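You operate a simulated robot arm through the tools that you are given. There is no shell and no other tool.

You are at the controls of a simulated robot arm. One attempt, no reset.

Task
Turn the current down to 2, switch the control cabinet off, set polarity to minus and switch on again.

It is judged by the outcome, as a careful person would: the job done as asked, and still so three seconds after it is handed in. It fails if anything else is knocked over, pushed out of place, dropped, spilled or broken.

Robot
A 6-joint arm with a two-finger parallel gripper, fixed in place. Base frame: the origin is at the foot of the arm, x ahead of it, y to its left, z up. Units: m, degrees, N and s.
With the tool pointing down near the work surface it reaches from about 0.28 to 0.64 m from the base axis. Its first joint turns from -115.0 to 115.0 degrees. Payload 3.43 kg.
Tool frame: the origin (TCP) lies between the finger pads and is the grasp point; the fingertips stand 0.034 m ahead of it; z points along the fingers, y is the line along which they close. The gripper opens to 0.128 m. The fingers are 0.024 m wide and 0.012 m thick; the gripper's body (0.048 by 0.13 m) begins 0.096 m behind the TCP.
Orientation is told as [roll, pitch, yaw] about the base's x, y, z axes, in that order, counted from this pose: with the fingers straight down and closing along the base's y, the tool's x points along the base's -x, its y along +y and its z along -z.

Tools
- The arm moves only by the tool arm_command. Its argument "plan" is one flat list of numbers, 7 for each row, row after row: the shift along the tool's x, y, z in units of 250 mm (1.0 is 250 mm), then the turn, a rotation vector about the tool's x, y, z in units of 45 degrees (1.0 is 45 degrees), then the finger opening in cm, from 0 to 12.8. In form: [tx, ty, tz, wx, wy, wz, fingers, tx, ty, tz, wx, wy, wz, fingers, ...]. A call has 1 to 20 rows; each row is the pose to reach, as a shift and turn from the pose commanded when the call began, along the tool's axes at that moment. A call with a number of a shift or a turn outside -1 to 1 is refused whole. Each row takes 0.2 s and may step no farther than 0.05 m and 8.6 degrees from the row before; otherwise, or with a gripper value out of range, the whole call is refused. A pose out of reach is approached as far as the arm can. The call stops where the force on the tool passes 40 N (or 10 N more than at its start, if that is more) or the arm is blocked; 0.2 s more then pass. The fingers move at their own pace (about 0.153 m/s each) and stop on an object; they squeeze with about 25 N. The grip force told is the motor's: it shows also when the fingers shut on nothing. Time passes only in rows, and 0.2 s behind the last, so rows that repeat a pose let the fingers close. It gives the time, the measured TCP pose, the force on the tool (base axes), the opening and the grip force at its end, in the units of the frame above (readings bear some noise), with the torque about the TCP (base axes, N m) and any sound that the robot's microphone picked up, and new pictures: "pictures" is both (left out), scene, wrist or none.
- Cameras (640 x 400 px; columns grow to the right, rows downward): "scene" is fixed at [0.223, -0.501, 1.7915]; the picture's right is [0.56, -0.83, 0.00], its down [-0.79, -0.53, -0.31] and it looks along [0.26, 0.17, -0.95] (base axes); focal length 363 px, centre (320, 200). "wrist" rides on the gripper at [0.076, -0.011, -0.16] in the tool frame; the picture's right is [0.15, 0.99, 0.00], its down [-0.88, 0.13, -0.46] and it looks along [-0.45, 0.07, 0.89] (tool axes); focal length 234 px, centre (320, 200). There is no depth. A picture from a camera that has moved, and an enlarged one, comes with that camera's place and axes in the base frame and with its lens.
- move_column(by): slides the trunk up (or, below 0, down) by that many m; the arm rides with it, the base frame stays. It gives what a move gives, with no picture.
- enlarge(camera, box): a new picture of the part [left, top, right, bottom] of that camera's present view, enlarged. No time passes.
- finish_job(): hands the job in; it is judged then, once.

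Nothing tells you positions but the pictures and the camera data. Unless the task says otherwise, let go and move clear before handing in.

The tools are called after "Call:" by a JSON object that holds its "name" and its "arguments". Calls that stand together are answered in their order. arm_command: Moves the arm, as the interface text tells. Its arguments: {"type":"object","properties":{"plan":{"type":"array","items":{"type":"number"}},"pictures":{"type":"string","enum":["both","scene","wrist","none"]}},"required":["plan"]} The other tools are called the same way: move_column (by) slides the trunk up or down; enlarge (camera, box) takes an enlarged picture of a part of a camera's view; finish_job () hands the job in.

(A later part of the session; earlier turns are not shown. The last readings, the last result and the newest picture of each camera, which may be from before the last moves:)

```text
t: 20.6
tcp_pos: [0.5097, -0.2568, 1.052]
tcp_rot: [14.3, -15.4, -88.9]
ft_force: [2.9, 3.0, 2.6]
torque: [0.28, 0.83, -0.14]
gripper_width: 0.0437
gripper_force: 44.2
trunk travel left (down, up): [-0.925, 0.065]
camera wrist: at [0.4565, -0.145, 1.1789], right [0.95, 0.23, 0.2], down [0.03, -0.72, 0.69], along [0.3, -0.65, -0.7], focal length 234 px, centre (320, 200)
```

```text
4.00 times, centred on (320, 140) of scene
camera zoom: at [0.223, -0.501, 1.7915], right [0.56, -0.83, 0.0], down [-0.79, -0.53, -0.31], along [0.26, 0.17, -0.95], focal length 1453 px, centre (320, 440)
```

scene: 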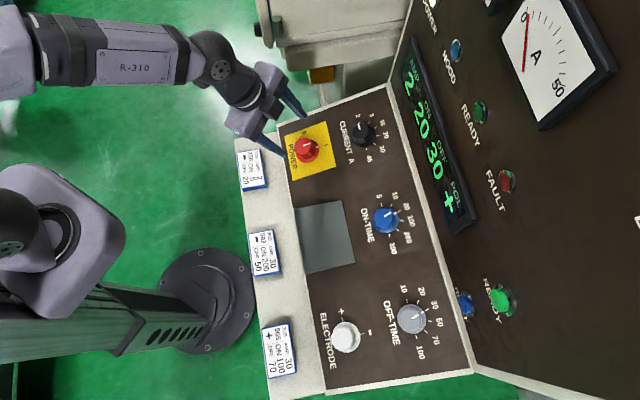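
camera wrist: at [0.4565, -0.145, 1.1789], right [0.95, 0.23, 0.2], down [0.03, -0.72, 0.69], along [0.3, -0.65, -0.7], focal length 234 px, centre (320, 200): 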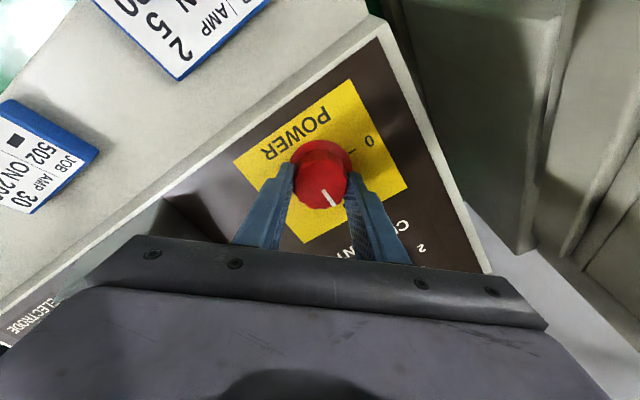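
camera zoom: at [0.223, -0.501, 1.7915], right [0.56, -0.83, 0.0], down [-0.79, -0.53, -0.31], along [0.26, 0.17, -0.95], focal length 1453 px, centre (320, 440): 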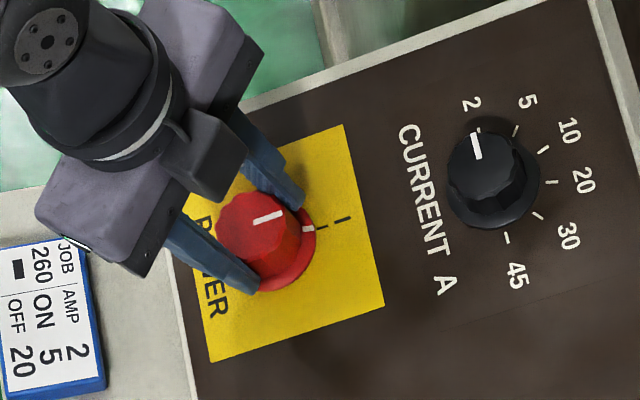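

Now it's a firm grip with low side force. I turn POWER counter-clockwise 45° and then another 45° toward 0.

Call:
{"name": "arm_command", "arguments": {"plan": [0, 0, 0, 0, 0, -0.167, 3, 0, 0, 0, 0, 0, -0.333, 3, 0, 0, 0, 0, 0, -0.5, 3, 0, 0, 0, 0, 0, -0.667, 3, 0, 0, 0, 0, 0, -0.833, 3, 0, 0, 0, 0, 0, -1.0, 3]}}

Call:
{"name": "enlarge", "arguments": {"camera": "wrist", "box": [220, 110, 420, 235]}}

```text
t: 22.0
tcp_pos: [0.5107, -0.2556, 1.0524]
tcp_rot: [-1.1, -20.9, -41.5]
ft_force: [3.1, 1.8, -0.5]
torque: [0.5, -0.41, 0.22]
gripper_width: 0.0431
gripper_force: 44.8
trunk travel left (down, up): [-0.925, 0.065]
camera wrist: at [0.4098, -0.1778, 1.1751], right [0.56, 0.83, -0.07], down [0.59, -0.33, 0.74], along [0.59, -0.45, -0.67], focal length 234 px, centre (320, 200)
```

scene: 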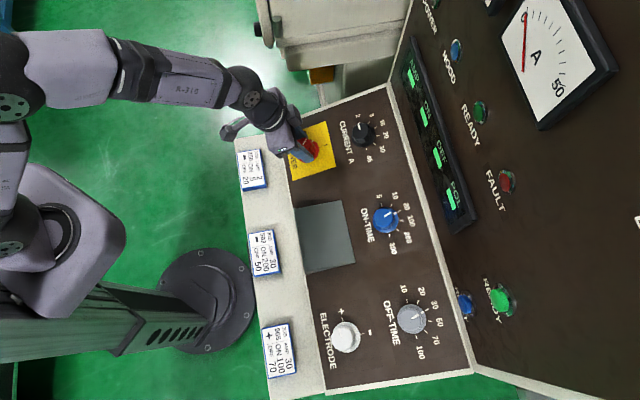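
wrist: 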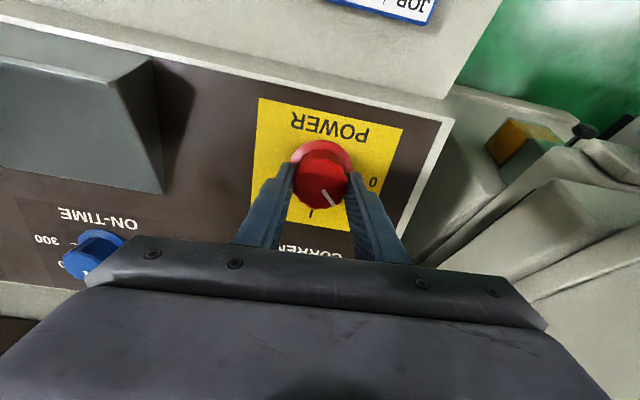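

```text
3.20 times, centred on (320, 172) of wrist
camera zoom: at [0.4098, -0.1778, 1.1751], right [0.56, 0.83, -0.07], down [0.59, -0.33, 0.74], along [0.59, -0.45, -0.67], focal length 749 px, centre (320, 288)
```

zoom: 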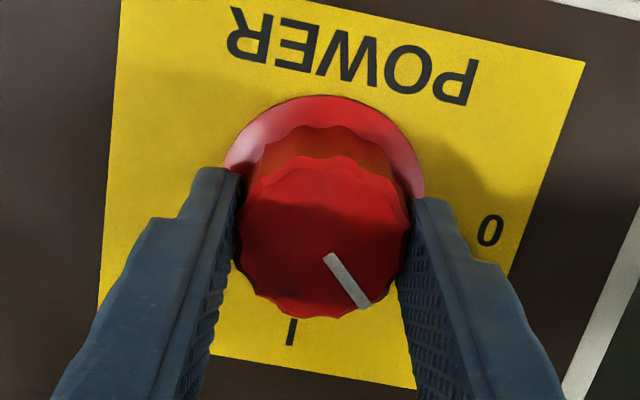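

The display has changed to dashes, i.e. it's past the switching point. I continue another 45° to seat it at 0.

Call:
{"name": "arm_command", "arguments": {"plan": [0, 0, 0, 0, 0, -0.167, 3, 0, 0, 0, 0, 0, -0.333, 3, 0, 0, 0, 0, 0, -0.5, 3, 0, 0, 0, 0, 0, -0.667, 3, 0, 0, 0, 0, 0, -0.833, 3, 0, 0, 0, 0, 0, -1.0, 3]}}

Call:
{"name": "enlarge", "arguments": {"camera": "wrist", "box": [220, 110, 420, 235]}}

Call:
{"name": "enlarge", "arguments": {"camera": "scene", "box": [370, 20, 530, 120]}}

Call:
{"name": "enlarge", "arguments": {"camera": "scene", "box": [390, 140, 550, 240]}}

```text
t: 23.4
tcp_pos: [0.5111, -0.254, 1.0526]
tcp_rot: [-15.7, -13.7, 4.9]
ft_force: [7.9, 16.6, -4.0]
torque: [1.56, -1.02, -0.63]
gripper_width: 0.0436
gripper_force: 45.3
trunk travel left (down, up): [-0.925, 0.065]
camera wrist: at [0.3982, -0.232, 1.1869], right [-0.16, 0.94, -0.3], down [0.74, 0.31, 0.6], along [0.66, -0.12, -0.74], focal length 234 px, centre (320, 200)
```

scene: 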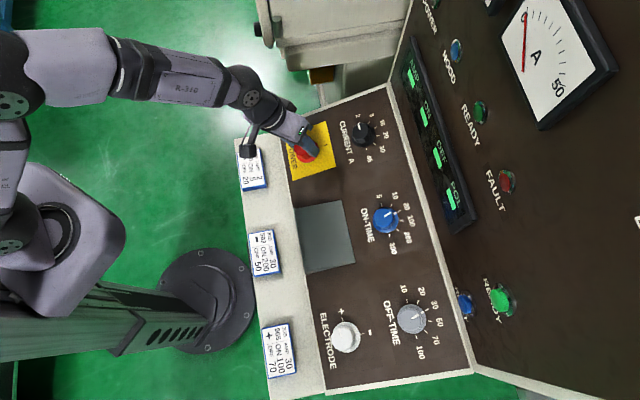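
wrist: 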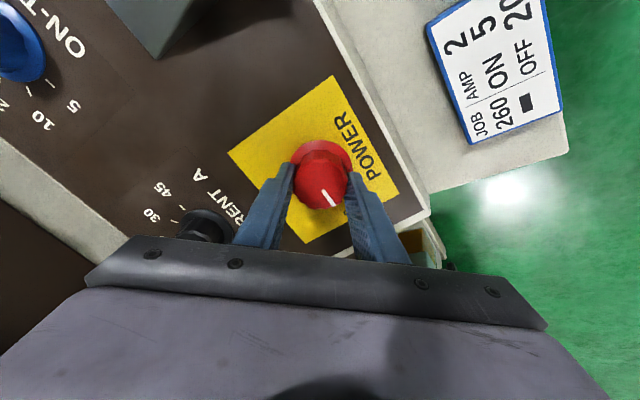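

```text
3.20 times, centred on (320, 172) of wrist
camera zoom: at [0.3982, -0.232, 1.1869], right [-0.16, 0.94, -0.3], down [0.74, 0.31, 0.6], along [0.66, -0.12, -0.74], focal length 749 px, centre (320, 288)
```

zoom: 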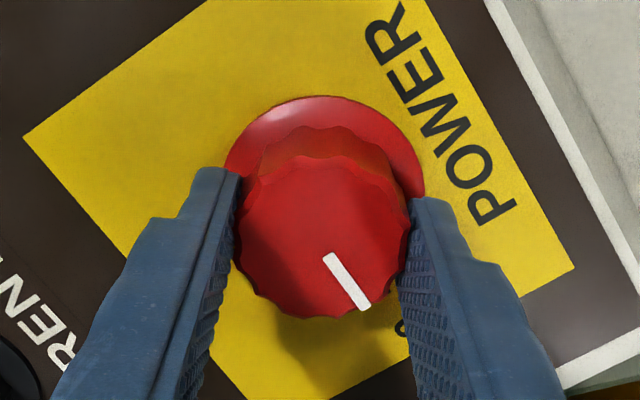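

```text
4.00 times, centred on (450, 70) of scene
camera zoom: at [0.223, -0.501, 1.7915], right [0.56, -0.83, 0.0], down [-0.79, -0.53, -0.31], along [0.26, 0.17, -0.95], focal length 1453 px, centre (-200, 720)
```

zoom: 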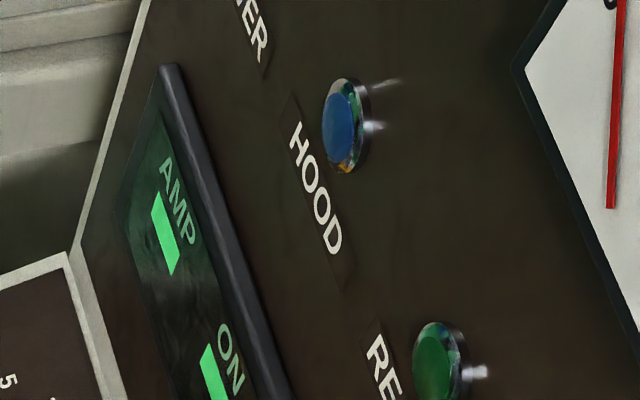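

```text
4.00 times, centred on (470, 190) of scene
camera zoom: at [0.223, -0.501, 1.7915], right [0.56, -0.83, 0.0], down [-0.79, -0.53, -0.31], along [0.26, 0.17, -0.95], focal length 1453 px, centre (-280, 240)
```

zoom: 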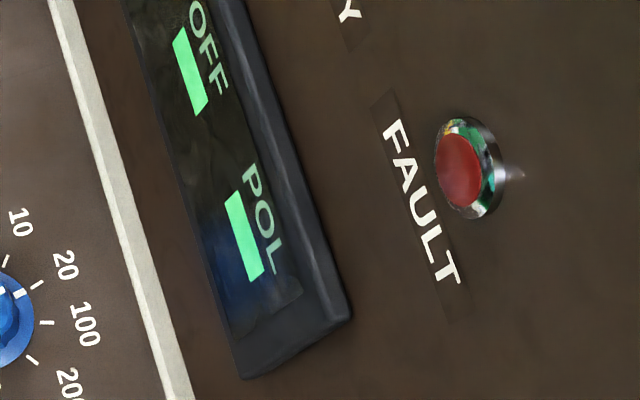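

The display shows dashes, so the cabinet is off. I release, retreat along the axis and check the knob sits on 0.

Call:
{"name": "arm_command", "arguments": {"plan": [0, 0, 0, 0, 0, 0, 6, 0, 0, 0, 0, 0, 0, 8, 0, 0, 0, 0, 0, 0, 8, 0, 0, -0.12, 0, 0, 0, 8, 0, 0, -0.28, 0, 0, 0, 8, 0, 0, -0.45, 0, 0, 0, 8]}}

Call:
{"name": "enlarge", "arguments": {"camera": "wrist", "box": [240, 80, 400, 180]}}

Call:
{"name": "enlarge", "arguments": {"camera": "scene", "box": [240, 90, 400, 190]}}

```text
t: 24.8
tcp_pos: [0.4809, -0.225, 1.1605]
tcp_rot: [-15.8, -13.8, 5.2]
ft_force: [-0.1, 0.5, 0.5]
torque: [0.02, -0.04, 0.01]
gripper_width: 0.0802
gripper_force: 0.0
trunk travel left (down, up): [-0.925, 0.065]
camera wrist: at [0.3663, -0.2023, 1.2952], right [-0.16, 0.94, -0.3], down [0.73, 0.32, 0.6], along [0.66, -0.12, -0.74], focal length 234 px, centre (320, 200)
```

scene: 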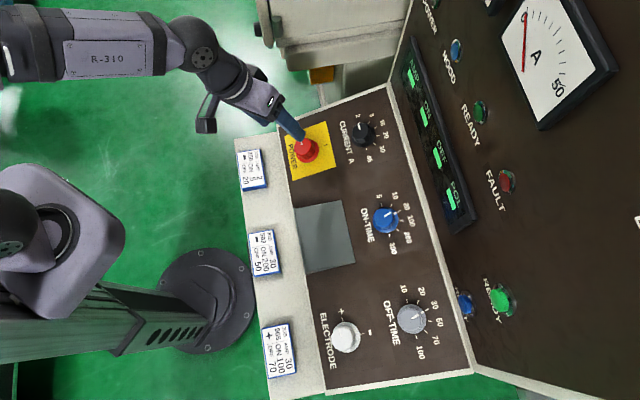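
wrist: 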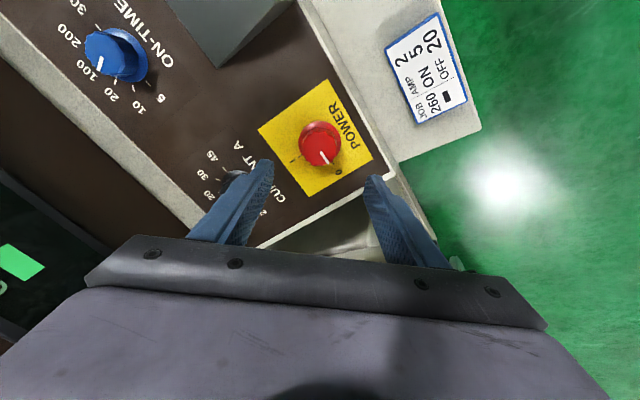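

```text
4.00 times, centred on (320, 130) of wrist
camera zoom: at [0.3663, -0.2023, 1.2952], right [-0.16, 0.94, -0.3], down [0.73, 0.32, 0.6], along [0.66, -0.12, -0.74], focal length 937 px, centre (320, 480)
```

zoom: 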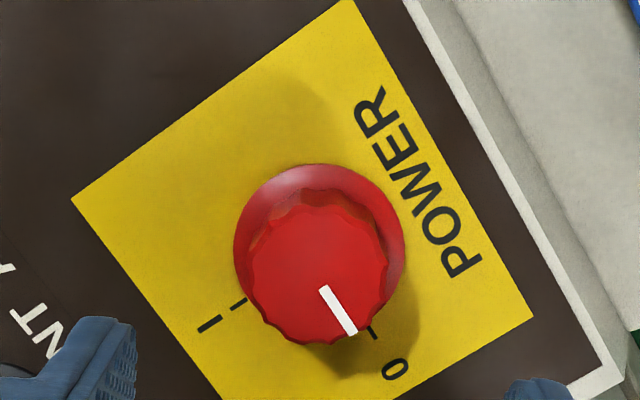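

```text
4.00 times, centred on (320, 140) of scene
camera zoom: at [0.223, -0.501, 1.7915], right [0.56, -0.83, 0.0], down [-0.79, -0.53, -0.31], along [0.26, 0.17, -0.95], focal length 1453 px, centre (320, 440)
```

zoom: 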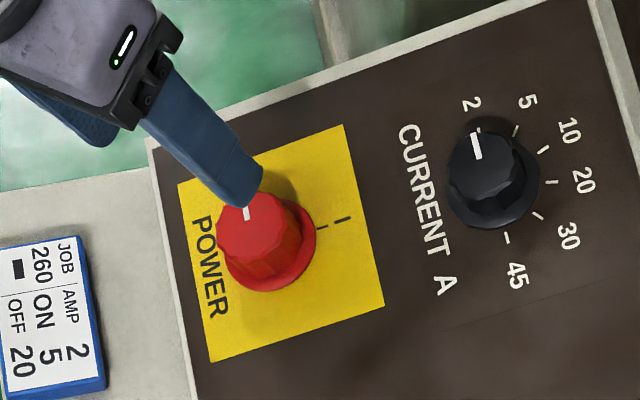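

POWER is at 0. Next I lift a bit to clear the grey block mid-panel, and travel over to the ELECTRODE knob.

Call:
{"name": "arm_command", "arguments": {"plan": [-0.038, -0.043, -0.15, 0, 0, 0, 8, -0.076, -0.085, -0.299, 0, 0, 0, 8, 0.026, -0.18, -0.298, 0, 0, 0, 8, 0.129, -0.276, -0.297, 0, 0, 0, 8, 0.231, -0.371, -0.296, 0, 0, 0, 8, 0.333, -0.467, -0.295, 0, 0, 0, 8, 0.436, -0.562, -0.295, 0, 0, 0, 8, 0.538, -0.658, -0.294, 0, 0, 0, 8]}}

```text
t: 26.6
tcp_pos: [0.3359, -0.3799, 1.2385]
tcp_rot: [-15.8, -13.8, 5.1]
ft_force: [-0.2, 0.7, 0.8]
torque: [0.03, -0.02, 0.02]
gripper_width: 0.0801
gripper_force: 0.1
trunk travel left (down, up): [-0.925, 0.065]
camera wrist: at [0.2219, -0.3573, 1.3728], right [-0.16, 0.94, -0.3], down [0.73, 0.32, 0.6], along [0.66, -0.12, -0.74], focal length 234 px, centre (320, 200)
```

scene: 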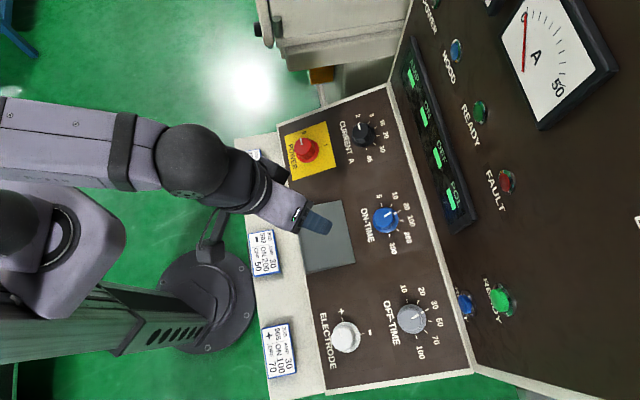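
wrist: 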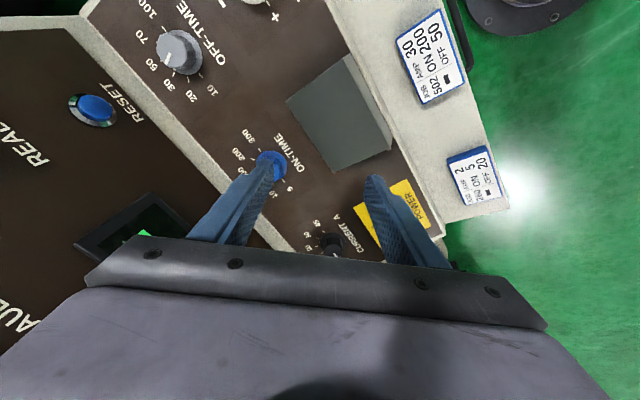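

That went clear of the block. I continue the second half of the traverse to above the ELECTRODE knob.

Call:
{"name": "arm_command", "arguments": {"plan": [0.102, -0.0955, 0.001, 0, 0, 0, 8, 0.205, -0.191, 0.002, 0, 0, 0, 8, 0.307, -0.287, 0.003, 0, 0, 0, 8, 0.409, -0.382, 0.004, 0, 0, 0, 8, 0.512, -0.478, 0.005, 0, 0, 0, 8, 0.614, -0.57, 0.005, 0, 0, 0, 8, 0.614, -0.57, 0.005, 0, 0, 0, 8]}}

Call:
{"name": "enlarge", "arguments": {"camera": "wrist", "box": [240, 60, 400, 160]}}

```text
t: 28.2
tcp_pos: [0.1902, -0.5349, 1.2372]
tcp_rot: [-15.8, -13.8, 5.1]
ft_force: [-0.1, 0.2, 0.5]
torque: [-0.02, 0.01, 0.01]
gripper_width: 0.08
gripper_force: 0.1
trunk travel left (down, up): [-0.925, 0.065]
camera wrist: at [0.0772, -0.5123, 1.3726], right [-0.16, 0.94, -0.3], down [0.73, 0.32, 0.6], along [0.66, -0.12, -0.74], focal length 234 px, centre (320, 200)
```

scene: 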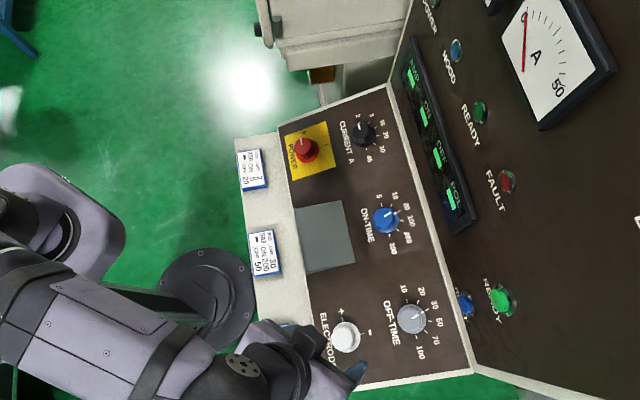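
wrist: 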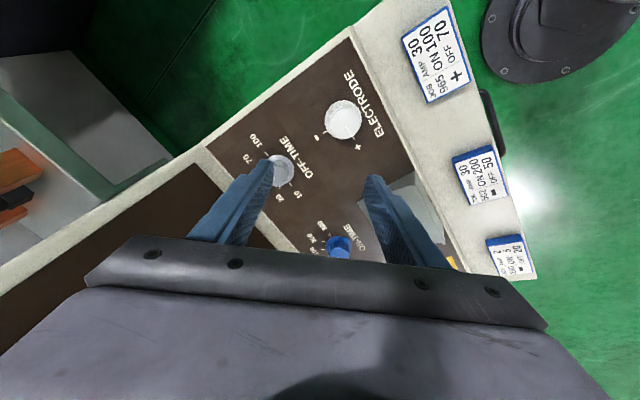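

```text
4.00 times, centred on (320, 110) of wrist
camera zoom: at [0.0772, -0.5123, 1.3726], right [-0.16, 0.94, -0.3], down [0.73, 0.32, 0.6], along [0.66, -0.12, -0.74], focal length 937 px, centre (320, 560)
```

zoom: 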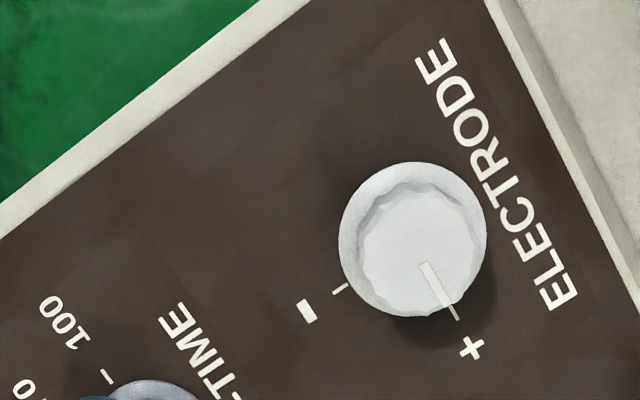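

The ELECTRODE knob is off the tool axis by about 17 mm in x and 36 mm in y, in tool axes. I correct that and descend to about 13.5 cm above the panel.

Call:
{"name": "arm_command", "arguments": {"plan": [0.034, 0.071, 0.02, 0, 0, 0, 8, 0.068, 0.143, 0.1, 0, 0, 0, 8, 0.068, 0.143, 0.25, 0, 0, 0, 8, 0.068, 0.143, 0.392, 0, 0, 0, 8, 0.068, 0.143, 0.392, 0, 0, 0, 8]}}

Call:
{"name": "enlarge", "arguments": {"camera": "wrist", "box": [240, 90, 400, 190]}}

```text
t: 29.4
tcp_pos: [0.1958, -0.5233, 1.1314]
tcp_rot: [-15.9, -13.8, 5.2]
ft_force: [-0.1, 0.4, -0.5]
torque: [-0.01, 0.01, 0.0]
gripper_width: 0.0797
gripper_force: 0.1
trunk travel left (down, up): [-0.925, 0.065]
camera wrist: at [0.084, -0.5013, 1.2656], right [-0.16, 0.94, -0.3], down [0.73, 0.32, 0.6], along [0.66, -0.12, -0.74], focal length 234 px, centre (320, 200)
```

scene: 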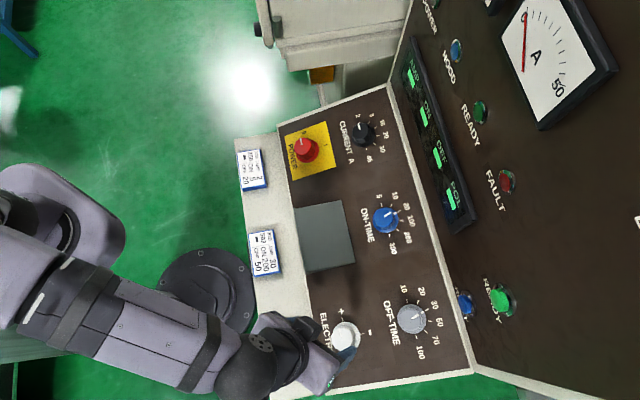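
wrist: 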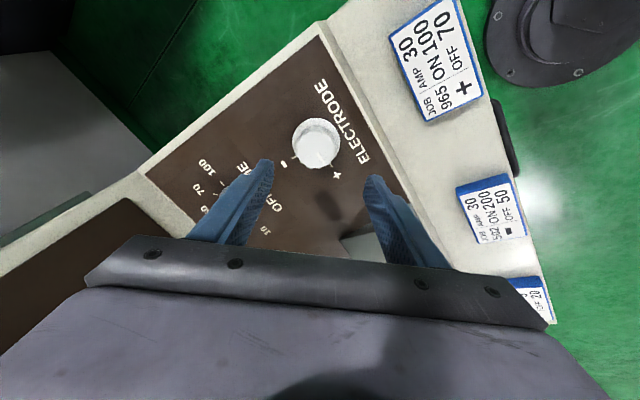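

```text
4.00 times, centred on (320, 140) of wrist
camera zoom: at [0.084, -0.5013, 1.2656], right [-0.16, 0.94, -0.3], down [0.73, 0.32, 0.6], along [0.66, -0.12, -0.74], focal length 937 px, centre (320, 440)
```

zoom: 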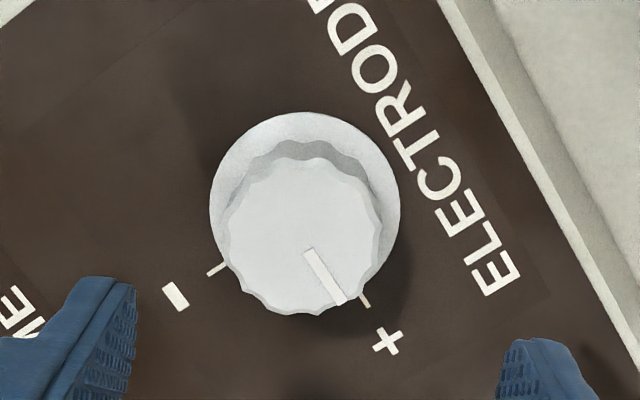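

Small correction needed (about 5 mm each way); I apply it while descending 6 cm.

Call:
{"name": "arm_command", "arguments": {"plan": [0.01, -0.011, 0.08, 0, 0, 0, 8, 0.02, -0.021, 0.16, 0, 0, 0, 8, 0.02, -0.021, 0.24, 0, 0, 0, 8, 0.02, -0.021, 0.24, 0, 0, 0, 8], "pictures": "wrist"}}

Call:
{"name": "enlarge", "arguments": {"camera": "wrist", "box": [240, 110, 400, 210]}}

```text
t: 30.4
tcp_pos: [0.2076, -0.5442, 1.0766]
tcp_rot: [-15.8, -13.8, 5.1]
ft_force: [-0.7, 0.2, -0.4]
torque: [0.02, -0.02, -0.01]
gripper_width: 0.0801
gripper_force: 0.0
trunk travel left (down, up): [-0.925, 0.065]
camera wrist: at [0.095, -0.5216, 1.2109], right [-0.16, 0.94, -0.3], down [0.73, 0.32, 0.6], along [0.66, -0.12, -0.74], focal length 234 px, centre (320, 200)
```

wrist: 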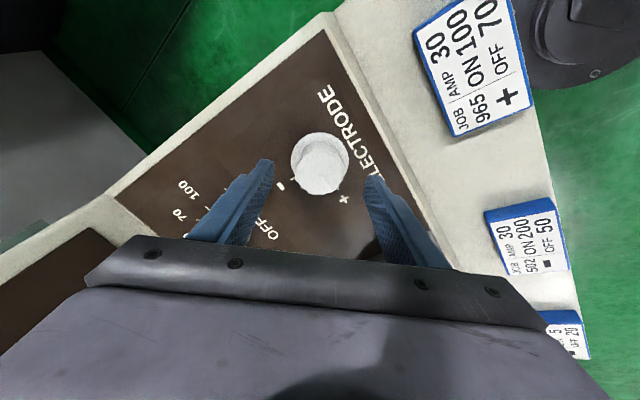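

```text
4.00 times, centred on (320, 160) of wrist
camera zoom: at [0.095, -0.5216, 1.2109], right [-0.16, 0.94, -0.3], down [0.73, 0.32, 0.6], along [0.66, -0.12, -0.74], focal length 937 px, centre (320, 360)
```

zoom: 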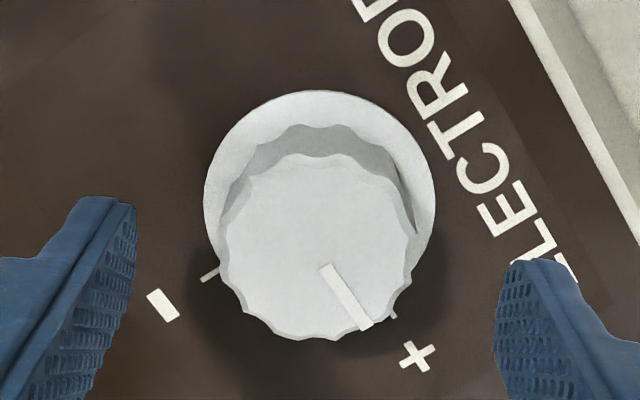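

This view matches the POWER approach almost exactly, so it's centred. I descend 2.5 cm and grip.

Call:
{"name": "arm_command", "arguments": {"plan": [0, 0, 0.05, 0, 0, 0, 8, 0, 0, 0.1, 0, 0, 0, 8, 0, 0, 0.1, 0, 0, 0, 8, 0, 0, 0.1, 0, 0, 0, 5.2, 0, 0, 0.1, 0, 0, 0, 4, 0, 0, 0.1, 0, 0, 0, 3, 0, 0, 0.1, 0, 0, 0, 3], "pictures": "wrist"}}

Call:
{"name": "enlarge", "arguments": {"camera": "wrist", "box": [220, 110, 420, 235]}}

```text
t: 32.0
tcp_pos: [0.2156, -0.5517, 1.0529]
tcp_rot: [-15.9, -13.9, 5.2]
ft_force: [0.3, -3.6, 2.1]
torque: [0.79, 0.15, 0.07]
gripper_width: 0.0434
gripper_force: 44.6
trunk travel left (down, up): [-0.925, 0.065]
camera wrist: at [0.1016, -0.5286, 1.1879], right [-0.16, 0.94, -0.3], down [0.73, 0.32, 0.6], along [0.66, -0.12, -0.74], focal length 234 px, centre (320, 200)
```

wrist: 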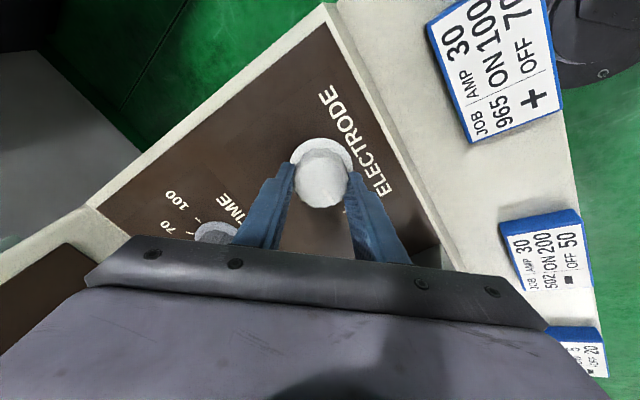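

```text
3.20 times, centred on (320, 172) of wrist
camera zoom: at [0.1016, -0.5286, 1.1879], right [-0.16, 0.94, -0.3], down [0.73, 0.32, 0.6], along [0.66, -0.12, -0.74], focal length 749 px, centre (320, 288)
```

zoom: 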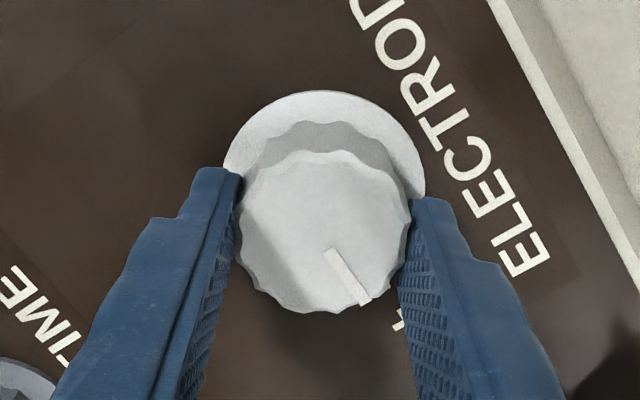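

Firm grip with low side force. I turn the electrode knob clockwise 90°, from + to −, in two halves.

Call:
{"name": "arm_command", "arguments": {"plan": [0, 0, 0, 0, 0, 0.167, 3, 0, 0, 0, 0, 0, 0.333, 3, 0, 0, 0, 0, 0, 0.5, 3, 0, 0, 0, 0, 0, 0.667, 3, 0, 0, 0, 0, 0, 0.833, 3, 0, 0, 0, 0, 0, 1.0, 3], "pictures": "wrist"}}

Call:
{"name": "arm_command", "arguments": {"plan": [0, 0, 0, 0, 0, 0.167, 3, 0, 0, 0, 0, 0, 0.333, 3, 0, 0, 0, 0, 0, 0.5, 3, 0, 0, 0, 0, 0, 0.667, 3, 0, 0, 0, 0, 0, 0.833, 3, 0, 0, 0, 0, 0, 1.0, 3]}}

Call:
{"name": "enlarge", "arguments": {"camera": "wrist", "box": [220, 110, 420, 235]}}

```text
t: 33.4
tcp_pos: [0.2144, -0.5534, 1.0546]
tcp_rot: [-1.3, -20.9, -41.8]
ft_force: [-8.1, -17.6, 5.2]
torque: [0.4, 1.08, -0.07]
gripper_width: 0.0437
gripper_force: 45.0
trunk travel left (down, up): [-0.925, 0.065]
camera wrist: at [0.1136, -0.474, 1.1763], right [0.56, 0.82, -0.07], down [0.58, -0.34, 0.74], along [0.58, -0.46, -0.67], focal length 234 px, centre (320, 200)
```

wrist: 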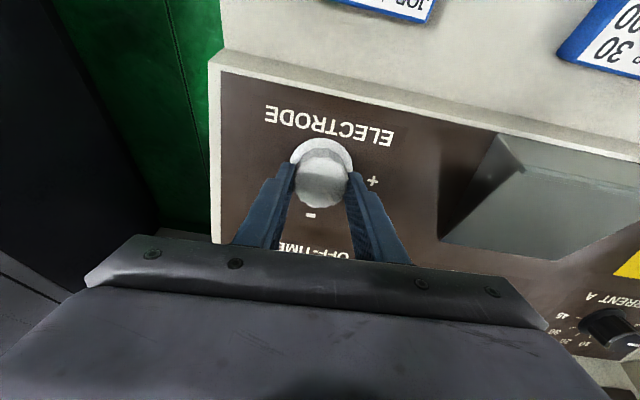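

```text
t: 34.8
tcp_pos: [0.2121, -0.5535, 1.0541]
tcp_rot: [14.5, -15.8, -89.1]
ft_force: [-15.7, -14.3, 4.3]
torque: [-1.41, 1.4, -0.7]
gripper_width: 0.0434
gripper_force: 45.3
trunk travel left (down, up): [-0.925, 0.065]
camera wrist: at [0.1595, -0.4412, 1.1794], right [0.95, 0.22, 0.2], down [0.02, -0.72, 0.7], along [0.3, -0.66, -0.69], focal length 234 px, centre (320, 200)
```

scene: 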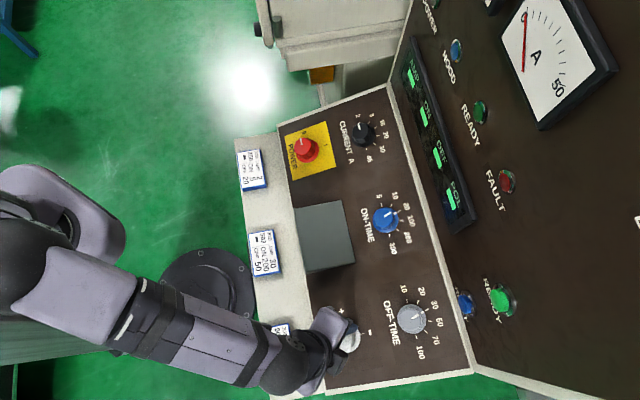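
wrist: 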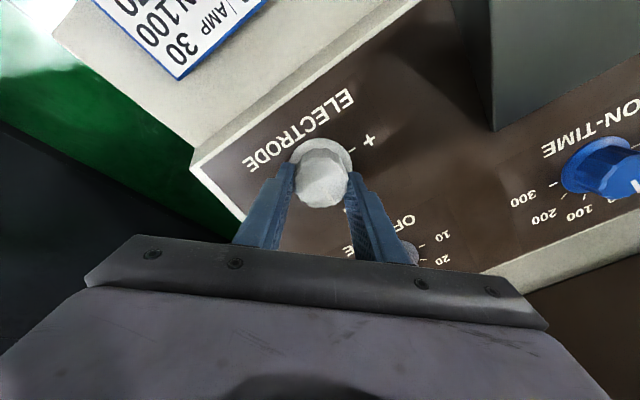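

```text
3.20 times, centred on (320, 172) of wrist
camera zoom: at [0.1595, -0.4412, 1.1794], right [0.95, 0.22, 0.2], down [0.02, -0.72, 0.7], along [0.3, -0.66, -0.69], focal length 749 px, centre (320, 288)
```

zoom: 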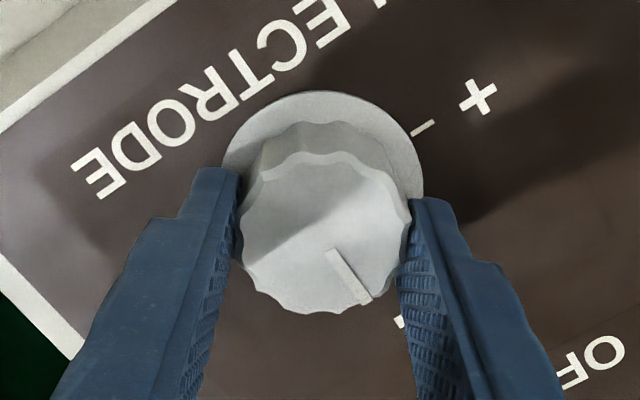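

The pointer now aims at the − tick. I release and retreat, then confirm.

Call:
{"name": "arm_command", "arguments": {"plan": [0, 0, 0, 0, 0, 0, 6, 0, 0, 0, 0, 0, 0, 8, 0, 0, 0, 0, 0, 0, 8, 0, 0, -0.12, 0, 0, 0, 8, 0, 0, -0.28, 0, 0, 0, 8, 0, 0, -0.45, 0, 0, 0, 8]}}

Call:
{"name": "enlarge", "arguments": {"camera": "wrist", "box": [240, 80, 400, 180]}}

Call:
{"name": "enlarge", "arguments": {"camera": "scene", "box": [290, 270, 450, 370]}}

```text
t: 36.2
tcp_pos: [0.1841, -0.521, 1.1588]
tcp_rot: [14.3, -15.4, -88.7]
ft_force: [1.3, 0.8, -0.3]
torque: [-0.04, 0.01, 0.01]
gripper_width: 0.0798
gripper_force: 0.1
trunk travel left (down, up): [-0.925, 0.065]
camera wrist: at [0.1314, -0.4094, 1.2855], right [0.95, 0.23, 0.2], down [0.03, -0.72, 0.69], along [0.3, -0.65, -0.7], focal length 234 px, centre (320, 200)
```

scene: 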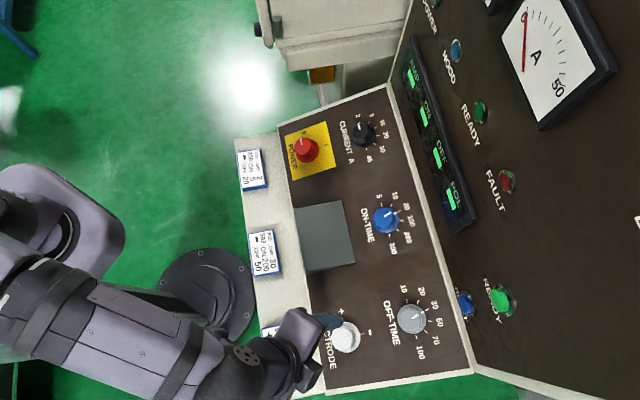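
wrist: 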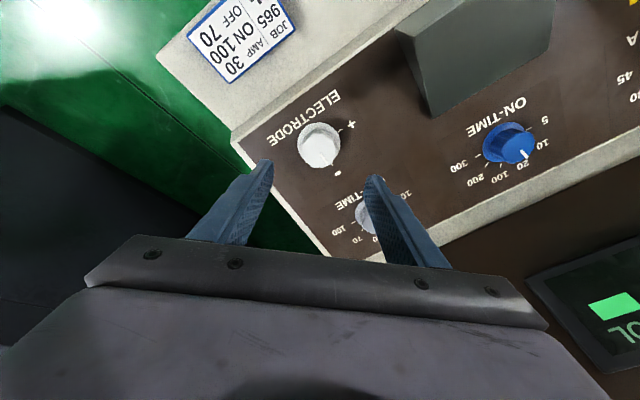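

```text
4.00 times, centred on (320, 130) of wrist
camera zoom: at [0.1314, -0.4094, 1.2855], right [0.95, 0.23, 0.2], down [0.03, -0.72, 0.69], along [0.3, -0.65, -0.7], focal length 937 px, centre (320, 480)
```

zoom: 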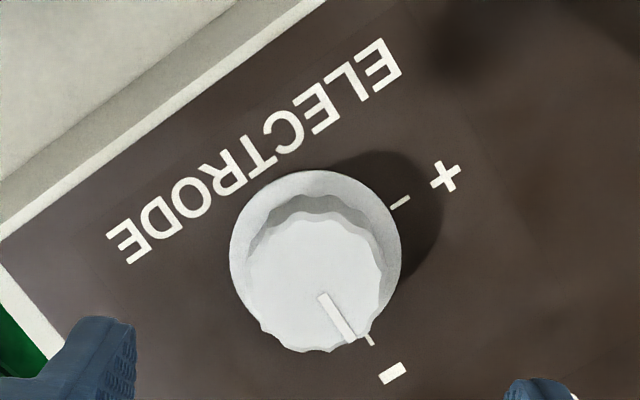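

```text
4.00 times, centred on (370, 320) of scene
camera zoom: at [0.223, -0.501, 1.7915], right [0.56, -0.83, 0.0], down [-0.79, -0.53, -0.31], along [0.26, 0.17, -0.95], focal length 1453 px, centre (120, -280)
```

zoom: 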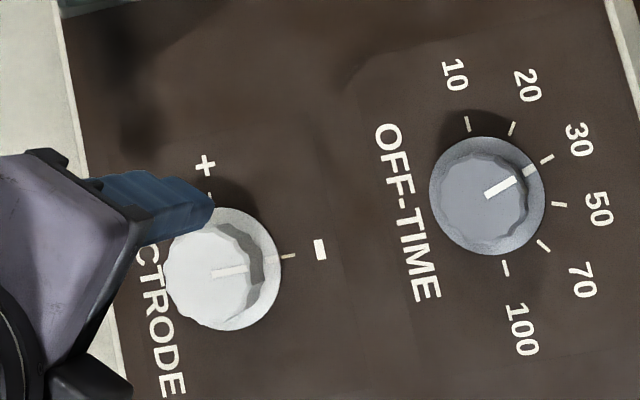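

ELECTRODE points to −, with OFF-TIME undisturbed. Now I raise, rotate the tool back 90°, and travel back above POWER.

Call:
{"name": "arm_command", "arguments": {"plan": [-0.042, 0.038, -0.15, 0, 0, -0.1, 8, -0.085, 0.076, -0.299, 0, 0, -0.25, 8, -0.085, 0.076, -0.299, 0, 0, -0.41, 8, -0.085, 0.076, -0.299, 0, 0, -0.57, 8, -0.085, 0.076, -0.299, 0, 0, -0.73, 8, -0.085, 0.076, -0.299, 0, 0, -0.87, 8, -0.085, 0.076, -0.299, 0, 0, -1.0, 8], "pictures": "none"}}

Call:
{"name": "arm_command", "arguments": {"plan": [0, 0, 0, 0, 0, -0.167, 8, 0, 0, 0, 0, 0, -0.333, 8, 0, 0, 0, 0, 0, -0.5, 8, 0, 0, 0, 0, 0, -0.667, 8, 0, 0, 0, 0, 0, -0.833, 8, 0, 0, 0, 0, 0, -1.0, 8], "pictures": "scene"}}

```text
t: 37.8
tcp_pos: [0.1869, -0.5217, 1.2398]
tcp_rot: [-1.3, -20.9, -41.5]
ft_force: [0.0, -0.3, 0.3]
torque: [-0.04, 0.0, 0.01]
gripper_width: 0.0799
gripper_force: 0.0
trunk travel left (down, up): [-0.925, 0.065]
```

```text
t: 39.2
tcp_pos: [0.1867, -0.5212, 1.2378]
tcp_rot: [-15.9, -13.9, 5.3]
ft_force: [0.0, 0.1, 0.4]
torque: [0.01, 0.03, -0.01]
gripper_width: 0.0799
gripper_force: 0.0
trunk travel left (down, up): [-0.925, 0.065]
```

scene: 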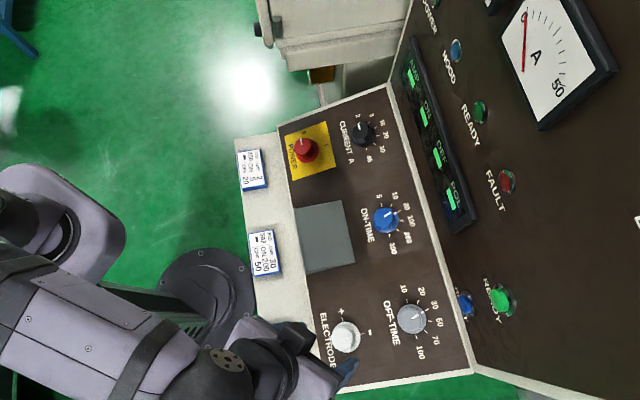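

The tool is back at the right angle and high. I traverse to above POWER in two halves.

Call:
{"name": "arm_command", "arguments": {"plan": [-0.1035, 0.093, 0, 0, 0, 0, 8, -0.207, 0.186, 0, 0, 0, 0, 8, -0.3105, 0.279, 0, 0, 0, 0, 8, -0.414, 0.372, 0, 0, 0, 0, 8, -0.5175, 0.465, 0, 0, 0, 0, 8, -0.621, 0.558, 0, 0, 0, 0, 8], "pictures": "none"}}

Call:
{"name": "arm_command", "arguments": {"plan": [-0.1035, 0.093, 0, 0, 0, 0, 8, -0.207, 0.186, 0, 0, 0, 0, 8, -0.3105, 0.279, 0, 0, 0, 0, 8, -0.414, 0.372, 0, 0, 0, 0, 8, -0.5175, 0.465, 0, 0, 0, 0, 8, -0.621, 0.558, 0, 0, 0, 0, 8, -0.621, 0.558, 0, 0, 0, 0, 8]}}

```text
t: 40.6
tcp_pos: [0.3345, -0.3718, 1.2385]
tcp_rot: [-15.9, -13.9, 5.1]
ft_force: [-0.3, -0.8, -0.6]
torque: [-0.03, 0.02, 0.0]
gripper_width: 0.08
gripper_force: 0.0
trunk travel left (down, up): [-0.925, 0.065]
```

```text
t: 42.2
tcp_pos: [0.4793, -0.2227, 1.238]
tcp_rot: [-15.8, -13.8, 5.1]
ft_force: [0.1, -0.2, -0.3]
torque: [0.01, -0.04, 0.01]
gripper_width: 0.0798
gripper_force: 0.1
trunk travel left (down, up): [-0.925, 0.065]
camera wrist: at [0.3666, -0.2014, 1.3718], right [-0.16, 0.94, -0.3], down [0.73, 0.32, 0.6], along [0.66, -0.12, -0.74], focal length 234 px, centre (320, 200)
```

scene: 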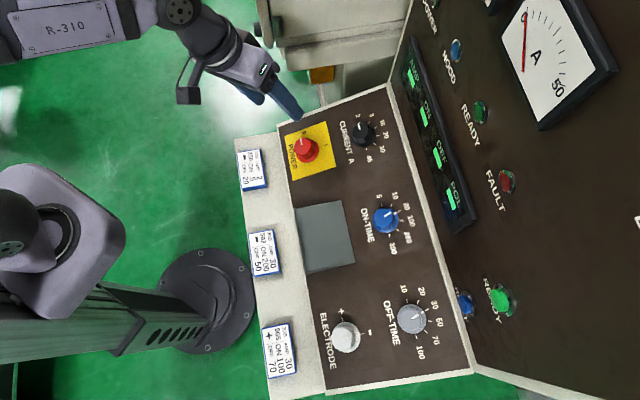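
wrist: 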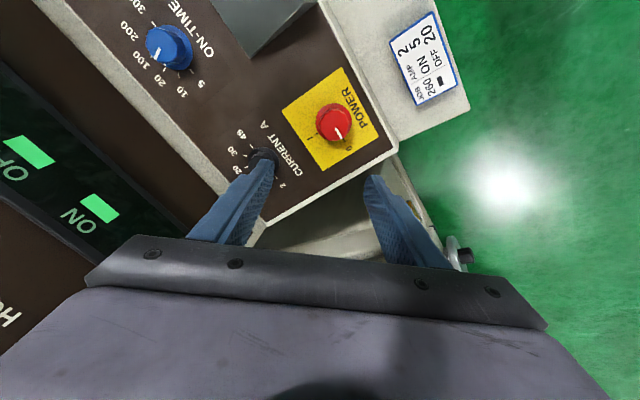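

Now above POWER; I lower onto the recorded knob axis to about 14 cm above the panel and verify the alignment.

Call:
{"name": "arm_command", "arguments": {"plan": [0.034, 0.037, 0.1, 0, 0, 0, 8, 0.068, 0.073, 0.24, 0, 0, 0, 8, 0.068, 0.073, 0.374, 0, 0, 0, 8, 0.068, 0.073, 0.374, 0, 0, 0, 8], "pictures": "wrist"}}

Call:
{"name": "enlarge", "arguments": {"camera": "wrist", "box": [240, 90, 400, 190]}}

```text
t: 43.2
tcp_pos: [0.4879, -0.2317, 1.142]
tcp_rot: [-15.8, -13.9, 5.1]
ft_force: [0.2, 0.3, 0.6]
torque: [-0.03, -0.02, 0.0]
gripper_width: 0.0802
gripper_force: 0.2
trunk travel left (down, up): [-0.925, 0.065]
camera wrist: at [0.374, -0.2096, 1.2769], right [-0.16, 0.94, -0.3], down [0.73, 0.32, 0.6], along [0.66, -0.12, -0.74], focal length 234 px, centre (320, 200)
```

wrist: 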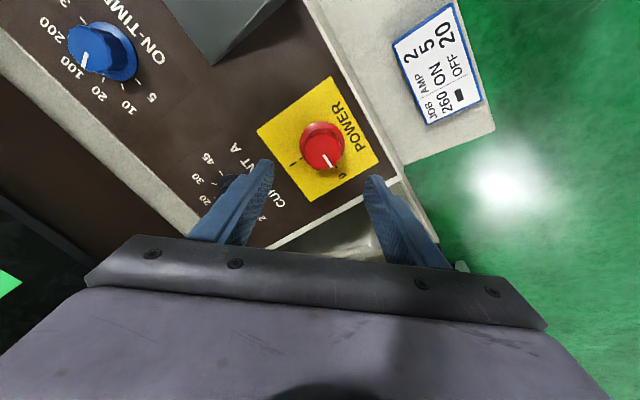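

```text
4.00 times, centred on (320, 140) of wrist
camera zoom: at [0.374, -0.2096, 1.2769], right [-0.16, 0.94, -0.3], down [0.73, 0.32, 0.6], along [0.66, -0.12, -0.74], focal length 937 px, centre (320, 440)
```

zoom: 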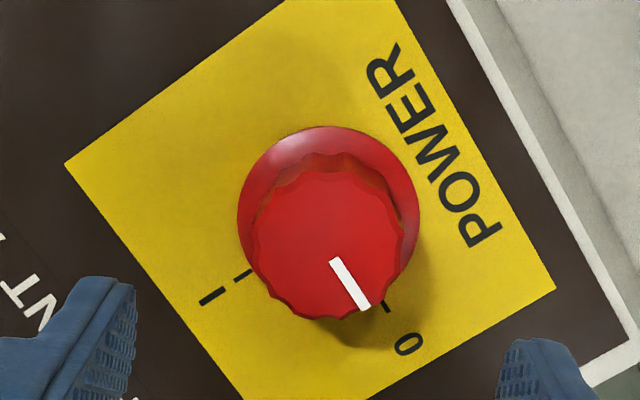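

About 3 mm sideways to correct. I descend 6.8 cm with that correction and re-check.

Call:
{"name": "arm_command", "arguments": {"plan": [0.002, 0.006, 0.09, 0, 0, 0, 8, 0.004, 0.012, 0.18, 0, 0, 0, 8, 0.004, 0.012, 0.272, 0, 0, 0, 8, 0.004, 0.012, 0.272, 0, 0, 0, 8], "pictures": "wrist"}}

Call:
{"name": "enlarge", "arguments": {"camera": "wrist", "box": [240, 110, 400, 210]}}

```text
t: 44.2
tcp_pos: [0.5027, -0.2461, 1.0743]
tcp_rot: [-15.9, -13.9, 5.0]
ft_force: [0.0, 0.0, -0.3]
torque: [-0.03, -0.03, 0.02]
gripper_width: 0.0798
gripper_force: 0.0
trunk travel left (down, up): [-0.925, 0.065]
camera wrist: at [0.3898, -0.2241, 1.2098], right [-0.16, 0.94, -0.3], down [0.73, 0.32, 0.6], along [0.66, -0.12, -0.74], focal length 234 px, centre (320, 200)
```

wrist: 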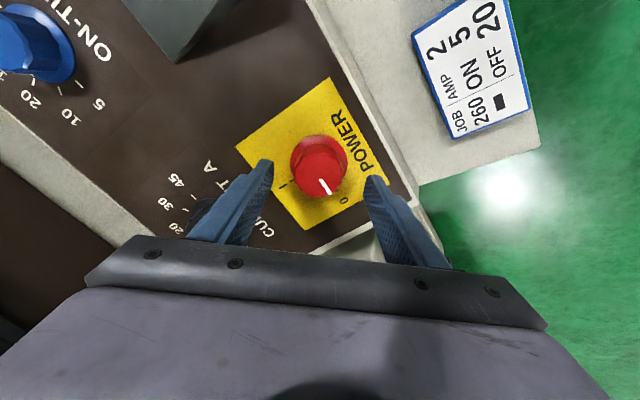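

```text
4.00 times, centred on (320, 160) of wrist
camera zoom: at [0.3898, -0.2241, 1.2098], right [-0.16, 0.94, -0.3], down [0.73, 0.32, 0.6], along [0.66, -0.12, -0.74], focal length 937 px, centre (320, 360)
```

zoom: 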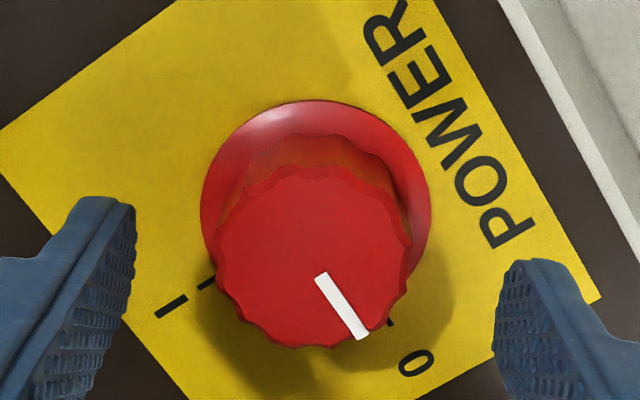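

Centred to within about 1.5 mm. I advance 2.45 cm with that tweak and grip.

Call:
{"name": "arm_command", "arguments": {"plan": [-0.006, -0.005, 0.05, 0, 0, 0, 8, -0.006, -0.005, 0.098, 0, 0, 0, 8, -0.006, -0.005, 0.098, 0, 0, 0, 8, -0.006, -0.005, 0.098, 0, 0, 0, 5.2, -0.006, -0.005, 0.098, 0, 0, 0, 4, -0.006, -0.005, 0.098, 0, 0, 0, 3, -0.006, -0.005, 0.098, 0, 0, 0, 3], "pictures": "wrist"}}

Call:
{"name": "enlarge", "arguments": {"camera": "wrist", "box": [220, 110, 420, 235]}}

```text
t: 45.8
tcp_pos: [0.5121, -0.2543, 1.0543]
tcp_rot: [-15.8, -13.8, 5.1]
ft_force: [-0.5, 4.1, -0.1]
torque: [1.08, -0.2, 0.17]
gripper_width: 0.0435
gripper_force: 45.4
trunk travel left (down, up): [-0.925, 0.065]
camera wrist: at [0.3992, -0.2316, 1.1882], right [-0.16, 0.94, -0.3], down [0.73, 0.32, 0.6], along [0.66, -0.12, -0.74], focal length 234 px, centre (320, 200)
```

wrist: 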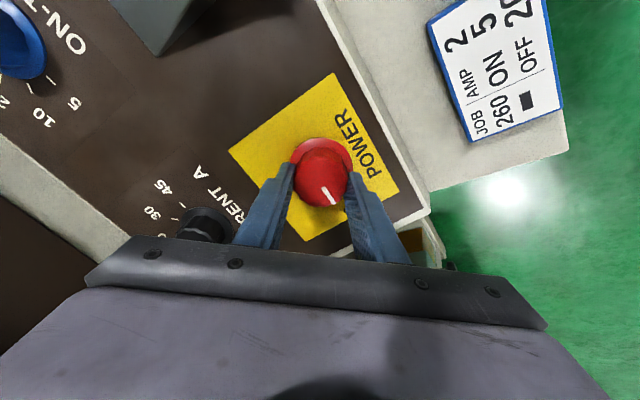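

```text
3.20 times, centred on (320, 172) of wrist
camera zoom: at [0.3992, -0.2316, 1.1882], right [-0.16, 0.94, -0.3], down [0.73, 0.32, 0.6], along [0.66, -0.12, -0.74], focal length 749 px, centre (320, 288)
```

zoom: 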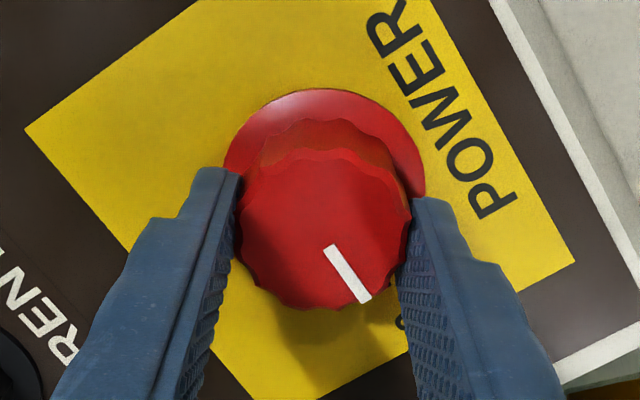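

Good grip. I turn POWER clockwise 90° back to I.

Call:
{"name": "arm_command", "arguments": {"plan": [0, 0, 0, 0, 0, 0.167, 3, 0, 0, 0, 0, 0, 0.333, 3, 0, 0, 0, 0, 0, 0.5, 3, 0, 0, 0, 0, 0, 0.667, 3, 0, 0, 0, 0, 0, 0.833, 3, 0, 0, 0, 0, 0, 1.0, 3], "pictures": "none"}}

Call:
{"name": "arm_command", "arguments": {"plan": [0, 0, 0, 0, 0, 0.167, 3, 0, 0, 0, 0, 0, 0.333, 3, 0, 0, 0, 0, 0, 0.5, 3, 0, 0, 0, 0, 0, 0.667, 3, 0, 0, 0, 0, 0, 0.833, 3, 0, 0, 0, 0, 0, 1.0, 3]}}

Call:
{"name": "enlarge", "arguments": {"camera": "scene", "box": [370, 40, 530, 140]}}

Call:
{"name": "enlarge", "arguments": {"camera": "scene", "box": [390, 140, 550, 240]}}

Call:
{"name": "enlarge", "arguments": {"camera": "wrist", "box": [220, 110, 420, 235]}}

```text
t: 47.2
tcp_pos: [0.5116, -0.2569, 1.0535]
tcp_rot: [-1.1, -20.8, -41.8]
ft_force: [-0.9, -10.7, -8.3]
torque: [-1.26, -0.37, -0.16]
gripper_width: 0.0435
gripper_force: 44.9
trunk travel left (down, up): [-0.925, 0.065]
```

```text
t: 48.6
tcp_pos: [0.5094, -0.2581, 1.0547]
tcp_rot: [13.9, -15.0, -88.8]
ft_force: [-14.6, -18.8, -19.1]
torque: [-1.18, 0.69, -0.42]
gripper_width: 0.0432
gripper_force: 44.9
trunk travel left (down, up): [-0.925, 0.065]
camera wrist: at [0.4577, -0.1468, 1.1821], right [0.96, 0.22, 0.19], down [0.03, -0.73, 0.69], along [0.29, -0.65, -0.7], focal length 234 px, centre (320, 200)
```

scene: 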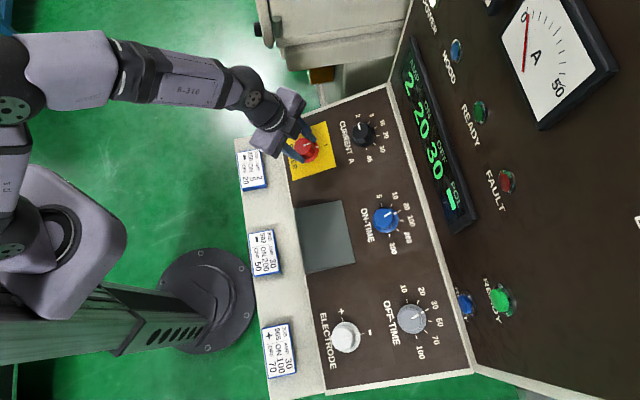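
wrist: 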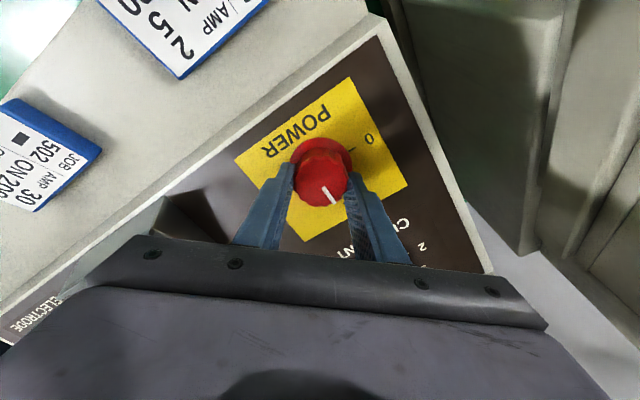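

```text
4.00 times, centred on (450, 90) of scene
camera zoom: at [0.223, -0.501, 1.7915], right [0.56, -0.83, 0.0], down [-0.79, -0.53, -0.31], along [0.26, 0.17, -0.95], focal length 1453 px, centre (-200, 640)
```

zoom: 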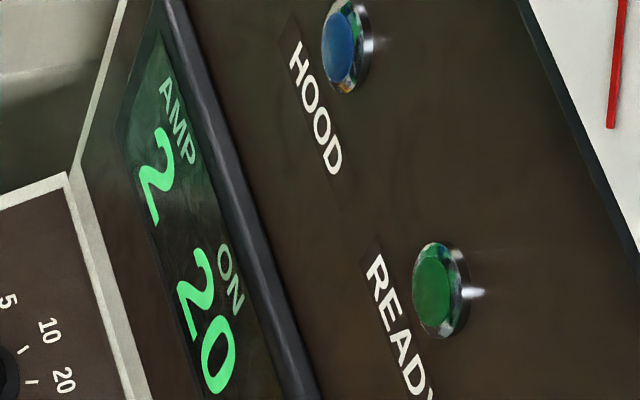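

```text
4.00 times, centred on (470, 190) of scene
camera zoom: at [0.223, -0.501, 1.7915], right [0.56, -0.83, 0.0], down [-0.79, -0.53, -0.31], along [0.26, 0.17, -0.95], focal length 1453 px, centre (-280, 240)
```

zoom: 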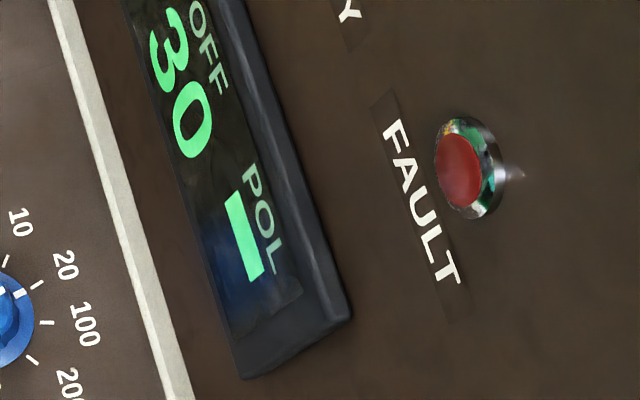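

```text
3.20 times, centred on (320, 172) of wrist
camera zoom: at [0.4577, -0.1468, 1.1821], right [0.96, 0.22, 0.19], down [0.03, -0.73, 0.69], along [0.29, -0.65, -0.7], focal length 749 px, centre (320, 288)
```

zoom: 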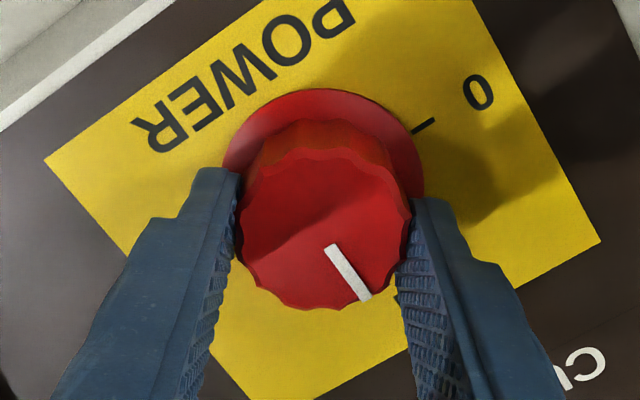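

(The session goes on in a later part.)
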